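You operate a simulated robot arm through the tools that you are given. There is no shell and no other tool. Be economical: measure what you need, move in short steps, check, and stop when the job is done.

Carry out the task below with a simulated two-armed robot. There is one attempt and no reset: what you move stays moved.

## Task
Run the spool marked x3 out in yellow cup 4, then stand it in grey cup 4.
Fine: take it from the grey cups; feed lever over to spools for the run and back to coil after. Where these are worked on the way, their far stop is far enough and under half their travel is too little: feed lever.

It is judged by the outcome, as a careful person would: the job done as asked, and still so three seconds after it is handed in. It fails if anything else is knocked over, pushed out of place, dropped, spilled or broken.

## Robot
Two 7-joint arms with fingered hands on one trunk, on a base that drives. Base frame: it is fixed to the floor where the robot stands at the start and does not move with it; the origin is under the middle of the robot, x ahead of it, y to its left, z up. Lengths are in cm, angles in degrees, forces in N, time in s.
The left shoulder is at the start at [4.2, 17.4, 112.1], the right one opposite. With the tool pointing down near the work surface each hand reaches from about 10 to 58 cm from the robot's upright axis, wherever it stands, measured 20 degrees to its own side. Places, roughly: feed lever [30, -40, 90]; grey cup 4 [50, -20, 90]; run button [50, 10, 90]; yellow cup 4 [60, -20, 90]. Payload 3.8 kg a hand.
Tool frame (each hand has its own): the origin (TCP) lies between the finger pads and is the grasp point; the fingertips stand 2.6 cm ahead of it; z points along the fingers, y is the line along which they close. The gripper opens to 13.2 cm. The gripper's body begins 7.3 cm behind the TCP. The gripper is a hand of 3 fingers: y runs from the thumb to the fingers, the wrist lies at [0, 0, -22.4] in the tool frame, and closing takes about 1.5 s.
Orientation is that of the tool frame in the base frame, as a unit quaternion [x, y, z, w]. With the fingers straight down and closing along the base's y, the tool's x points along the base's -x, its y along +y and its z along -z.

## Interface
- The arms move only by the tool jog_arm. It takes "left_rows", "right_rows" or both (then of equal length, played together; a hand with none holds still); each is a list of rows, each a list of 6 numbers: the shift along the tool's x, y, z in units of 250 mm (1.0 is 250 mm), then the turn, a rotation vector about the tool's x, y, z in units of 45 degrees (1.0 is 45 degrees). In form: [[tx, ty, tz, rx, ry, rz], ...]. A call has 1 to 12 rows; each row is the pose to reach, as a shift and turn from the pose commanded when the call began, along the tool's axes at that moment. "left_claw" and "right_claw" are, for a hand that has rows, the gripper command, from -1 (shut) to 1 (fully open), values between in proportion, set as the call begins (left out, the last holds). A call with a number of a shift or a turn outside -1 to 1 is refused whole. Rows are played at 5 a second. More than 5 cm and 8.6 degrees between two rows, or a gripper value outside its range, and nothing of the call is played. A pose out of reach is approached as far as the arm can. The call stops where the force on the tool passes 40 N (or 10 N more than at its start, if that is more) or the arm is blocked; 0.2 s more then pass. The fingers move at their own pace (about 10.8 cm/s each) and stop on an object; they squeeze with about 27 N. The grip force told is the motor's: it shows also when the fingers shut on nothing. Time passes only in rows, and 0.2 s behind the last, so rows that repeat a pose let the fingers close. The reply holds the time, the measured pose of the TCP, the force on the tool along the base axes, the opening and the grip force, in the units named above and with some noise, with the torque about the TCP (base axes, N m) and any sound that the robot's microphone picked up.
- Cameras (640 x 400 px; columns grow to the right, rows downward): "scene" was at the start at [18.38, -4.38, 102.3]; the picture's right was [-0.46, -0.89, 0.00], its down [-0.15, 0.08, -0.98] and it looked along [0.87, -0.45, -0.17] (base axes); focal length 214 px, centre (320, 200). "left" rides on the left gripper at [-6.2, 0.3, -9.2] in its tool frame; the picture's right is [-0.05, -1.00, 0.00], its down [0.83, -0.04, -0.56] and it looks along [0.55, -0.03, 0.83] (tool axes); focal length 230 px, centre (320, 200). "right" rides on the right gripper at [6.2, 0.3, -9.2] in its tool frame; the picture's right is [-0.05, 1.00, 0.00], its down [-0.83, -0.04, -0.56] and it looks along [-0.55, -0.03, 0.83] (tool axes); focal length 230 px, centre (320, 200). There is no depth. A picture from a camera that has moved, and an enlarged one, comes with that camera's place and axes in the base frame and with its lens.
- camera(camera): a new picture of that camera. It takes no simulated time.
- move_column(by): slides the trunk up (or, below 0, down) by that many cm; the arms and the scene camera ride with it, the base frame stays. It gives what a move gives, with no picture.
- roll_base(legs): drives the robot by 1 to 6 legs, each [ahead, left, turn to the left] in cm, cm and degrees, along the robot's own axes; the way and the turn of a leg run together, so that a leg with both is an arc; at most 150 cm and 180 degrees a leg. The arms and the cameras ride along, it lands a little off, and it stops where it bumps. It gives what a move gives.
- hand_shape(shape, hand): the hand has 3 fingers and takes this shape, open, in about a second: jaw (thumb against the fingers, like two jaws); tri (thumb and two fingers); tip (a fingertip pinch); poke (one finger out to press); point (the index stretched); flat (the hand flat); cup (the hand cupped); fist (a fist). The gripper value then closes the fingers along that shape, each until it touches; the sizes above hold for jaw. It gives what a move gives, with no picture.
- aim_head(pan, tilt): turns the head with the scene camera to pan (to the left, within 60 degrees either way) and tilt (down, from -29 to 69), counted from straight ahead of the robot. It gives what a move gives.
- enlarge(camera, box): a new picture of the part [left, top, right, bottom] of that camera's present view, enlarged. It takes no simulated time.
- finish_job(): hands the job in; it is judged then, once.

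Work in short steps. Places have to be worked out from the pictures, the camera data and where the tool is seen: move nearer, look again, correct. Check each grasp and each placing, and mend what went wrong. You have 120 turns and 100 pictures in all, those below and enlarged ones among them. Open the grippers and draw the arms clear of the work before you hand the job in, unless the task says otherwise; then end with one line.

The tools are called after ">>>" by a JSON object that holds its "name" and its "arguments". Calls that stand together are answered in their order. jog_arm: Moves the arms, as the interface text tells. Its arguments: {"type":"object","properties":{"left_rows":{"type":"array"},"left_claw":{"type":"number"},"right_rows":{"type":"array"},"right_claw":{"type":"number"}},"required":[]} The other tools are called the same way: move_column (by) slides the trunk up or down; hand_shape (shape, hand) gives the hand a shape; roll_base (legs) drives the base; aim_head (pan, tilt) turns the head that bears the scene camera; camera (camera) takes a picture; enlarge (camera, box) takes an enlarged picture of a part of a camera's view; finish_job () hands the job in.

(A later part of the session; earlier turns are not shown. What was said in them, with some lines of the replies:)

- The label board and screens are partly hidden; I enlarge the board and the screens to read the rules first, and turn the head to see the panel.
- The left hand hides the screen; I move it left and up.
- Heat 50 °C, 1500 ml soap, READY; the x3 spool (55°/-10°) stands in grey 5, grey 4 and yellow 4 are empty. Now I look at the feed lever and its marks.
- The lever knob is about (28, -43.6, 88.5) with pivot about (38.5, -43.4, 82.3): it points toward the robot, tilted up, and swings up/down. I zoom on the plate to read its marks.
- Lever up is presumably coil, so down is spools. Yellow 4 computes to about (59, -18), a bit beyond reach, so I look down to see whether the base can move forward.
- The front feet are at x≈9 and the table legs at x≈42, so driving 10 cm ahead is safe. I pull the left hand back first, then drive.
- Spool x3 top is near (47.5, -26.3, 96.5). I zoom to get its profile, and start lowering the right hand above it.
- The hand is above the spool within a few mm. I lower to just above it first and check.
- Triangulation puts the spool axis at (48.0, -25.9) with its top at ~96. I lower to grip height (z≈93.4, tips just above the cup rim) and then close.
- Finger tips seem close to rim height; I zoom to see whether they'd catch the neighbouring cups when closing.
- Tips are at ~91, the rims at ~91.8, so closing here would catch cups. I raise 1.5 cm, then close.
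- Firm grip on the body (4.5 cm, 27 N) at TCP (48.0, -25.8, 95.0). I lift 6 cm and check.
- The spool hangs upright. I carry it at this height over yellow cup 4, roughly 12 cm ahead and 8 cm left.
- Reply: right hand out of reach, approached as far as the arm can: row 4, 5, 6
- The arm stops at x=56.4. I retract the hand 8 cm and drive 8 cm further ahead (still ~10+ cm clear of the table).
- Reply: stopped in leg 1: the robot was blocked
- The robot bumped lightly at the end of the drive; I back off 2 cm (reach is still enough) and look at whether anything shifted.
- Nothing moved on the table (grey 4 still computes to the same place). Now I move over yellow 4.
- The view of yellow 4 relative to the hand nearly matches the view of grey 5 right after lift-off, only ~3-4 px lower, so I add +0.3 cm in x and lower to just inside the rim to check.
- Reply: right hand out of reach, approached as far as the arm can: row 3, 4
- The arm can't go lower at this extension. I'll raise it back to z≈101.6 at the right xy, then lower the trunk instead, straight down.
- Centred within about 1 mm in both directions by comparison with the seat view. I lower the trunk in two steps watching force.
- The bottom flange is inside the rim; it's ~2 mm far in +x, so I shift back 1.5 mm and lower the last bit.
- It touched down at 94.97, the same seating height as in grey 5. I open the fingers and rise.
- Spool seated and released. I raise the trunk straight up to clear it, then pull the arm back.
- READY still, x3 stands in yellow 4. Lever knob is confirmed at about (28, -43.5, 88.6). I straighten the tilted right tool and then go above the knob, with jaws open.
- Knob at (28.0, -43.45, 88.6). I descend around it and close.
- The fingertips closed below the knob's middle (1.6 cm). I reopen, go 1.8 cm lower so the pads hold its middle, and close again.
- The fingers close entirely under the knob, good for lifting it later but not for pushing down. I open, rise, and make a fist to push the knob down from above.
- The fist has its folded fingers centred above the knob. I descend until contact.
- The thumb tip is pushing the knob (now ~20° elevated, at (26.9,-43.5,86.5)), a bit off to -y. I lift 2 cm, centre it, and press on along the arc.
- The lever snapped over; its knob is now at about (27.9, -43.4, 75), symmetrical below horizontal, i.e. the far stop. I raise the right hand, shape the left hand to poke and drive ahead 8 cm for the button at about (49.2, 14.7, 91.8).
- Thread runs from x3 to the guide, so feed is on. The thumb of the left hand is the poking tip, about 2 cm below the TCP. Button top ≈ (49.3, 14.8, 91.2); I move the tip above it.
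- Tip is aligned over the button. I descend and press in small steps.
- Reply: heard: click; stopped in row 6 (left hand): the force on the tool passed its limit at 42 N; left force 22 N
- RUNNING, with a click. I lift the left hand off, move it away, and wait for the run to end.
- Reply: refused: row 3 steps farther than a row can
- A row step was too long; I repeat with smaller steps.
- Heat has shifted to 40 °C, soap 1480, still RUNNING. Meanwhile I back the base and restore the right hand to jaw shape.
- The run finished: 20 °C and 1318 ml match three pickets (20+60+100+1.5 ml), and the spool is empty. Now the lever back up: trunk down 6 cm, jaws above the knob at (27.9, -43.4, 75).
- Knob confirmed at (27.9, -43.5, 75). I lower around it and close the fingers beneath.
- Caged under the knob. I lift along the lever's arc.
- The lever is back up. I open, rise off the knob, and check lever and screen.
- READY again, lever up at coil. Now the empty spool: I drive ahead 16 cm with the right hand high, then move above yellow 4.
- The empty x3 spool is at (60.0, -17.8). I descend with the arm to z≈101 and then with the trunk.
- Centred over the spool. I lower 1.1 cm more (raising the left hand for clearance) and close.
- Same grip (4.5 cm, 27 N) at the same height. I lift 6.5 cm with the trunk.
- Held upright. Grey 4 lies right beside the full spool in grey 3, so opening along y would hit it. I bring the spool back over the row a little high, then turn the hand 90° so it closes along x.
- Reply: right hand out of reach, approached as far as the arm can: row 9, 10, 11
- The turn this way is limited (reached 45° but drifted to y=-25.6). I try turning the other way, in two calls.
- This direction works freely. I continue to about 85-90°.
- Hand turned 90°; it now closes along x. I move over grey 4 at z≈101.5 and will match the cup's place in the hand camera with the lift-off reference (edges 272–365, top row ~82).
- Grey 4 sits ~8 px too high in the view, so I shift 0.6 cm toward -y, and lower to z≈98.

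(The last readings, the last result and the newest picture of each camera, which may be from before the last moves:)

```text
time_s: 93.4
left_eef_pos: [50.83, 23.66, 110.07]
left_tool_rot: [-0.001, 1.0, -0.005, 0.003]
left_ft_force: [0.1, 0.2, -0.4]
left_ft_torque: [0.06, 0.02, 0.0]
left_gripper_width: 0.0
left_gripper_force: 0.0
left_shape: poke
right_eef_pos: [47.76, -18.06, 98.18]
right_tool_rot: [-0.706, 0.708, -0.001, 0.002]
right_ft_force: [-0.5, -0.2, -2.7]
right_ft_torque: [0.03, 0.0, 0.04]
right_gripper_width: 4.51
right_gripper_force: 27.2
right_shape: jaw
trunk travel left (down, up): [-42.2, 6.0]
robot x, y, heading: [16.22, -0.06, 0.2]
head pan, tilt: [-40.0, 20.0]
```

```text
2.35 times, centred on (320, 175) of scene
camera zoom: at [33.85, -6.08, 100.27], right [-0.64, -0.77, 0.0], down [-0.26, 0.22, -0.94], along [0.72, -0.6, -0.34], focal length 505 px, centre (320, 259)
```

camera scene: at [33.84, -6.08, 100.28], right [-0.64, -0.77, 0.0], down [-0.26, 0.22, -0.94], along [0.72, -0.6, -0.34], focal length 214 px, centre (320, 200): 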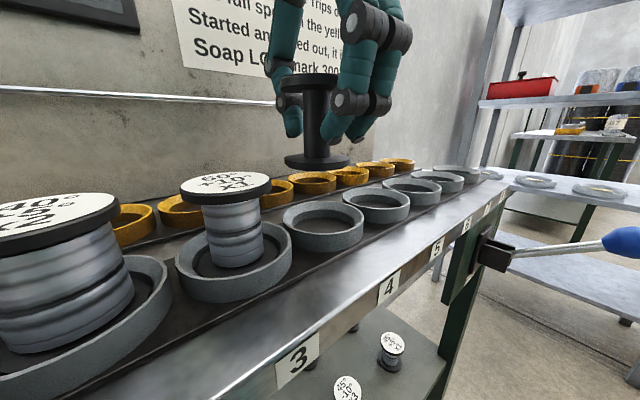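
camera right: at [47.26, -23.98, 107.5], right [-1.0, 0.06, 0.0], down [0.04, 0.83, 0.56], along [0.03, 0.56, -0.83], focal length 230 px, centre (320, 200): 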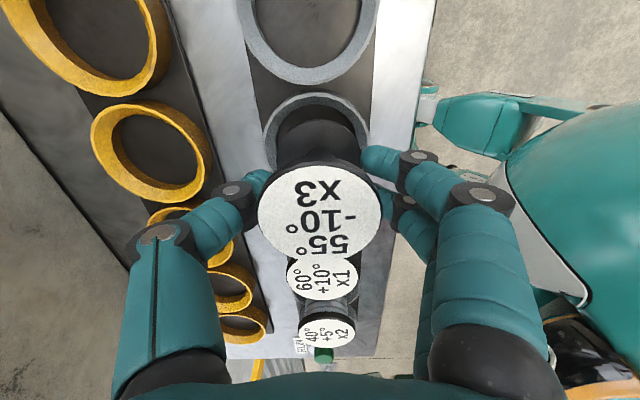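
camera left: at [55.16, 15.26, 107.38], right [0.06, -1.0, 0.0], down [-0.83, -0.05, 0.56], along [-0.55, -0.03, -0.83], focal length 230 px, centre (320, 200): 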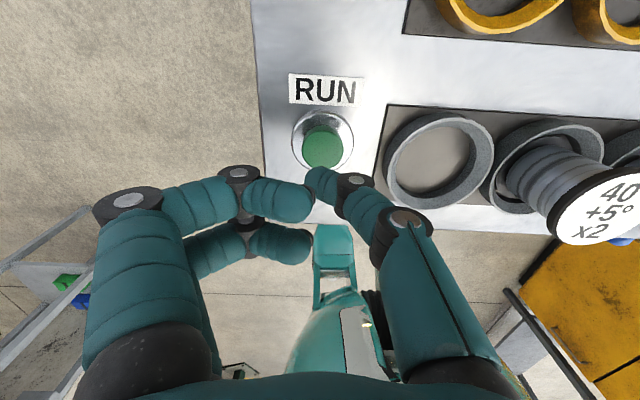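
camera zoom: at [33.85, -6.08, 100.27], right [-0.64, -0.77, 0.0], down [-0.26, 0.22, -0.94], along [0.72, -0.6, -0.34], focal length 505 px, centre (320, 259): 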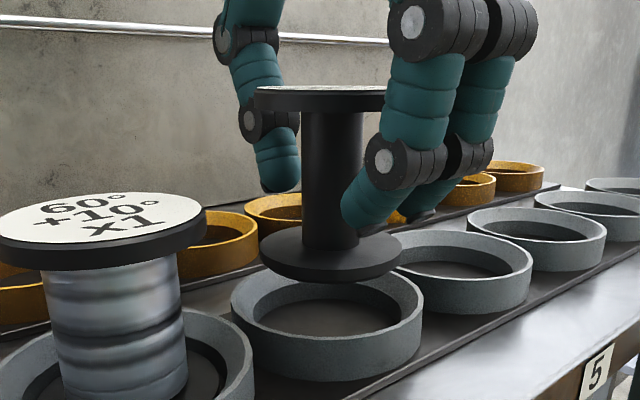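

Close: the cup needs ~0.2 cm shift toward +y. I correct and lower into the cup.

>>> {"name": "jog_arm", "arguments": {"right_rows": [[-0.009, -0.002, 0, 0, 0, 0], [-0.009, -0.002, 0.04, 0, 0, 0], [-0.009, -0.002, 0.08, 0, 0, 0], [-0.009, -0.002, 0.08, 0, 0, 0]]}}

>>> {"name": "camera", "arguments": {"camera": "right"}}

>>> {"name": "enlarge", "arguments": {"camera": "scene", "box": [220, 90, 420, 260]}}

```text
time_s: 94.4
left_eef_pos: [50.72, 23.65, 109.97]
left_tool_rot: [-0.001, 1.0, -0.004, 0.003]
left_ft_force: [-0.3, -0.4, -0.3]
left_ft_torque: [0.01, -0.02, 0.0]
left_gripper_width: 0.02
left_gripper_force: 0.2
left_shape: poke
right_eef_pos: [47.83, -17.81, 96.11]
right_tool_rot: [-0.706, 0.708, 0.0, 0.001]
right_ft_force: [0.9, -0.6, -2.9]
right_ft_torque: [0.03, 0.01, 0.0]
right_gripper_width: 4.5
right_gripper_force: 27.2
right_shape: jaw
trunk travel left (down, up): [-42.2, 6.0]
robot x, y, heading: [16.23, -0.39, 0.4]
head pan, tilt: [-40.0, 20.0]
```

```text
12 pictures are left
camera right: at [47.41, -23.8, 105.41], right [-1.0, 0.06, 0.0], down [0.04, 0.83, 0.56], along [0.03, 0.56, -0.83], focal length 230 px, centre (320, 200)
```

right: 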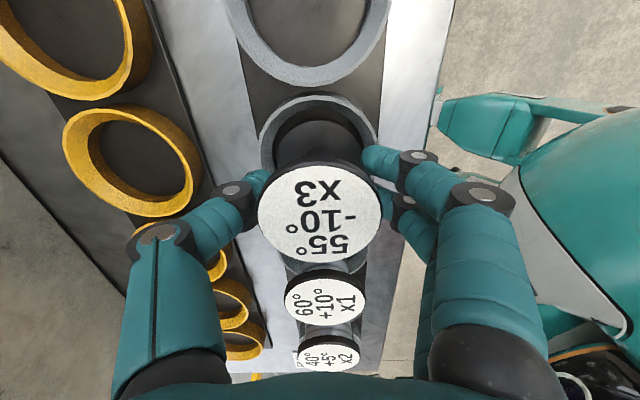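

```text
2.35 times, centred on (320, 175) of scene
camera zoom: at [33.86, -6.08, 100.27], right [-0.64, -0.77, 0.0], down [-0.26, 0.22, -0.94], along [0.72, -0.6, -0.34], focal length 505 px, centre (320, 259)
```

zoom: 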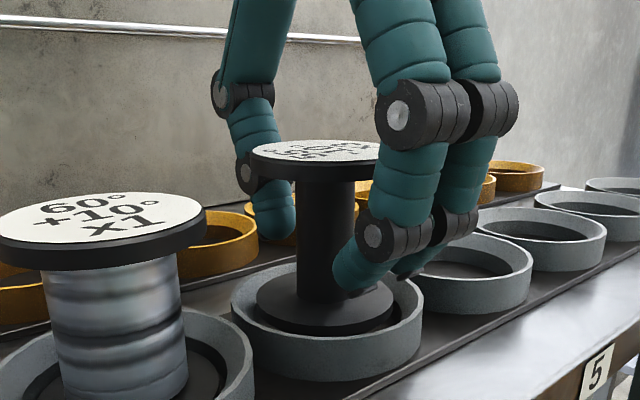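

The flange is inside the cup, well centred. I lower the last centimetre to contact.

>>> {"name": "jog_arm", "arguments": {"right_rows": [[0, 0, 0.02, 0, 0, 0], [0, 0, 0.035, 0, 0, 0], [0, 0, 0.043, 0, 0, 0], [0, 0, 0.047, 0, 0, 0]]}}

>>> {"name": "enlarge", "arguments": {"camera": "scene", "box": [220, 90, 420, 260]}}

```text
time_s: 95.4
left_eef_pos: [50.77, 23.68, 110.1]
left_tool_rot: [-0.001, 1.0, -0.004, 0.004]
left_ft_force: [-0.4, 0.6, 0.0]
left_ft_torque: [0.03, -0.01, -0.01]
left_gripper_width: 0.0
left_gripper_force: 0.0
left_shape: poke
right_eef_pos: [47.81, -17.78, 95.0]
right_tool_rot: [-0.706, 0.709, -0.001, 0.002]
right_ft_force: [0.9, -1.0, 1.3]
right_ft_torque: [0.0, 0.04, 0.0]
right_gripper_width: 4.51
right_gripper_force: 27.3
right_shape: jaw
trunk travel left (down, up): [-42.2, 6.0]
robot x, y, heading: [16.54, 0.06, 0.4]
head pan, tilt: [-40.0, 20.0]
```

```text
2.35 times, centred on (320, 175) of scene
camera zoom: at [33.85, -6.09, 100.28], right [-0.64, -0.77, 0.0], down [-0.26, 0.22, -0.94], along [0.72, -0.6, -0.34], focal length 505 px, centre (320, 259)
```

zoom: 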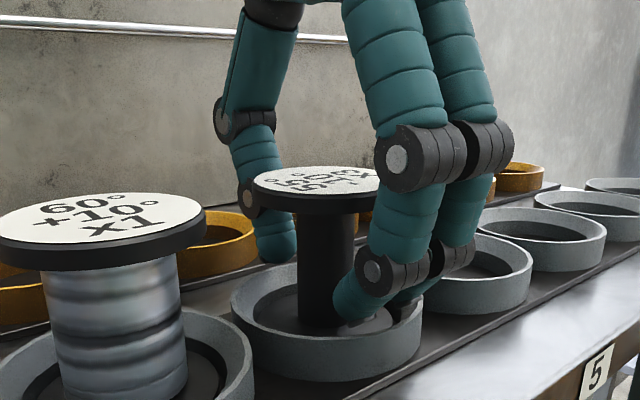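

Seated (weight off at z=95.0). I open to ~10 cm and check.

>>> {"name": "jog_arm", "arguments": {"right_rows": [[0, 0, 0, 0, 0, 0], [0, 0, 0, 0, 0, 0], [0, 0, 0, 0, 0, 0], [0, 0, 0, 0, 0, 0], [0, 0, 0, 0, 0, 0]], "right_claw": 0.5}}

>>> {"name": "camera", "arguments": {"camera": "right"}}

```text
time_s: 96.6
left_eef_pos: [50.87, 23.74, 110.04]
left_tool_rot: [-0.001, 1.0, -0.004, 0.003]
left_ft_force: [-0.4, -1.4, -0.4]
left_ft_torque: [-0.01, 0.0, -0.02]
left_gripper_width: 0.0
left_gripper_force: 0.1
left_shape: poke
right_eef_pos: [47.88, -17.75, 95.1]
right_tool_rot: [-0.707, 0.708, 0.0, 0.002]
right_ft_force: [0.3, 0.2, -0.2]
right_ft_torque: [-0.03, -0.01, -0.02]
right_gripper_width: 9.89
right_gripper_force: 0.0
right_shape: jaw
trunk travel left (down, up): [-42.2, 6.0]
robot x, y, heading: [16.55, 0.01, 0.3]
head pan, tilt: [-40.0, 20.0]
```

```text
9 pictures are left
camera right: at [47.39, -23.83, 104.32], right [-1.0, 0.06, 0.0], down [0.05, 0.83, 0.56], along [0.03, 0.56, -0.83], focal length 230 px, centre (320, 200)
```

right: 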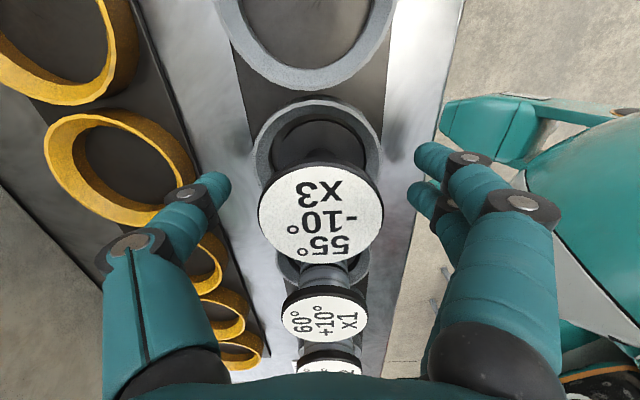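

Spool released and standing. I raise the hand straight up with the arm, then move back.

>>> {"name": "jog_arm", "arguments": {"right_rows": [[0, 0, -0.1, 0, 0, 0], [0, 0, -0.25, 0, 0, 0], [0, 0, -0.4, 0, 0, 0], [0, 0, -0.55, 0, 0, 0], [0, 0, -0.65, 0, 0, 0]]}}

>>> {"name": "roll_base", "arguments": {"legs": [[-18, 0, 0]]}}

>>> {"name": "aim_head", "arguments": {"pan": -22, "tilt": 15}}

>>> {"name": "camera", "arguments": {"camera": "scene"}}

```text
time_s: 97.8
left_eef_pos: [50.79, 23.72, 110.01]
left_tool_rot: [0.0, 1.0, -0.005, 0.004]
left_ft_force: [0.3, 0.3, 1.0]
left_ft_torque: [-0.01, -0.01, 0.0]
left_gripper_width: 0.04
left_gripper_force: 0.1
left_shape: poke
right_eef_pos: [47.65, -17.89, 111.37]
right_tool_rot: [-0.706, 0.708, 0.001, 0.001]
right_ft_force: [0.1, 0.8, 0.1]
right_ft_torque: [0.01, -0.02, 0.03]
right_gripper_width: 9.9
right_gripper_force: 0.1
right_shape: jaw
trunk travel left (down, up): [-42.2, 6.0]
robot x, y, heading: [16.68, -0.32, 0.6]
head pan, tilt: [-40.0, 20.0]
```

```text
time_s: 99.3
left_eef_pos: [33.14, 23.78, 110.0]
left_tool_rot: [-0.003, 1.0, -0.005, 0.004]
left_ft_force: [-0.3, 0.2, 0.1]
left_ft_torque: [0.04, 0.0, -0.01]
left_gripper_width: 0.0
left_gripper_force: 0.1
left_shape: poke
right_eef_pos: [30.2, -17.95, 111.29]
right_tool_rot: [-0.706, 0.708, 0.0, 0.001]
right_ft_force: [-0.2, 0.7, -0.1]
right_ft_torque: [0.01, -0.02, -0.03]
right_gripper_width: 9.88
right_gripper_force: 0.0
right_shape: jaw
trunk travel left (down, up): [-42.2, 6.0]
robot x, y, heading: [-1.02, -0.34, 0.5]
head pan, tilt: [-40.0, 20.0]
```

```text
time_s: 100.1
left_eef_pos: [33.27, 23.63, 110.06]
left_tool_rot: [-0.002, 1.0, -0.005, 0.004]
left_ft_force: [0.5, -0.1, -0.1]
left_ft_torque: [0.01, 0.0, 0.01]
left_gripper_width: 0.0
left_gripper_force: 0.1
left_shape: poke
right_eef_pos: [30.15, -17.96, 111.25]
right_tool_rot: [-0.706, 0.708, 0.001, 0.001]
right_ft_force: [-0.7, -0.5, 0.8]
right_ft_torque: [0.0, -0.01, 0.0]
right_gripper_width: 9.89
right_gripper_force: 0.1
right_shape: jaw
trunk travel left (down, up): [-42.2, 6.0]
robot x, y, heading: [-0.84, -0.43, 0.3]
head pan, tilt: [-22.0, 15.0]
```

```text
8 pictures are left
camera scene: at [17.85, -3.66, 101.08], right [-0.37, -0.93, 0.0], down [-0.24, 0.1, -0.97], along [0.9, -0.35, -0.26], focal length 214 px, centre (320, 200)
```

scene: 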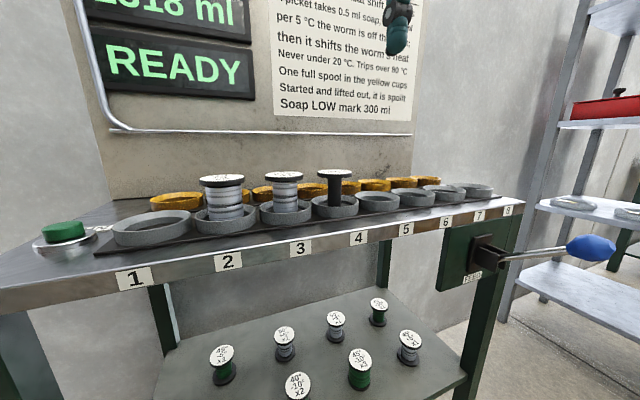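

Empty x3 stands in grey 4, the other spools are untouched, the lever is at coil and the screen shows READY. I open the left hand and hand in.

>>> {"name": "hand_shape", "arguments": {"shape": "jaw", "hand": "left"}}

>>> {"name": "finish_job", "arguments": {}}

```text
time_s: 101.0
left_eef_pos: [33.25, 23.74, 110.12]
left_tool_rot: [-0.003, 1.0, -0.004, 0.003]
left_ft_force: [0.6, 0.2, 0.3]
left_ft_torque: [-0.04, 0.0, -0.03]
left_gripper_width: 13.2
left_gripper_force: 0.0
left_shape: jaw
right_eef_pos: [30.28, -17.95, 111.33]
right_tool_rot: [-0.707, 0.708, 0.0, 0.001]
right_ft_force: [0.4, 0.6, 0.1]
right_ft_torque: [0.01, -0.05, 0.02]
right_gripper_width: 9.89
right_gripper_force: 0.0
right_shape: jaw
trunk travel left (down, up): [-42.2, 6.0]
robot x, y, heading: [-1.1, -0.27, 0.7]
head pan, tilt: [-22.0, 15.0]
```

```text
The job is handed in.
```

The x3 spool was run out in yellow cup 4 and now stands empty in grey cup 4; the feed lever is back up in its starting position (taken as coil, since it carries no coil/spools marks), the screen shows READY, and both hands are open and clear.
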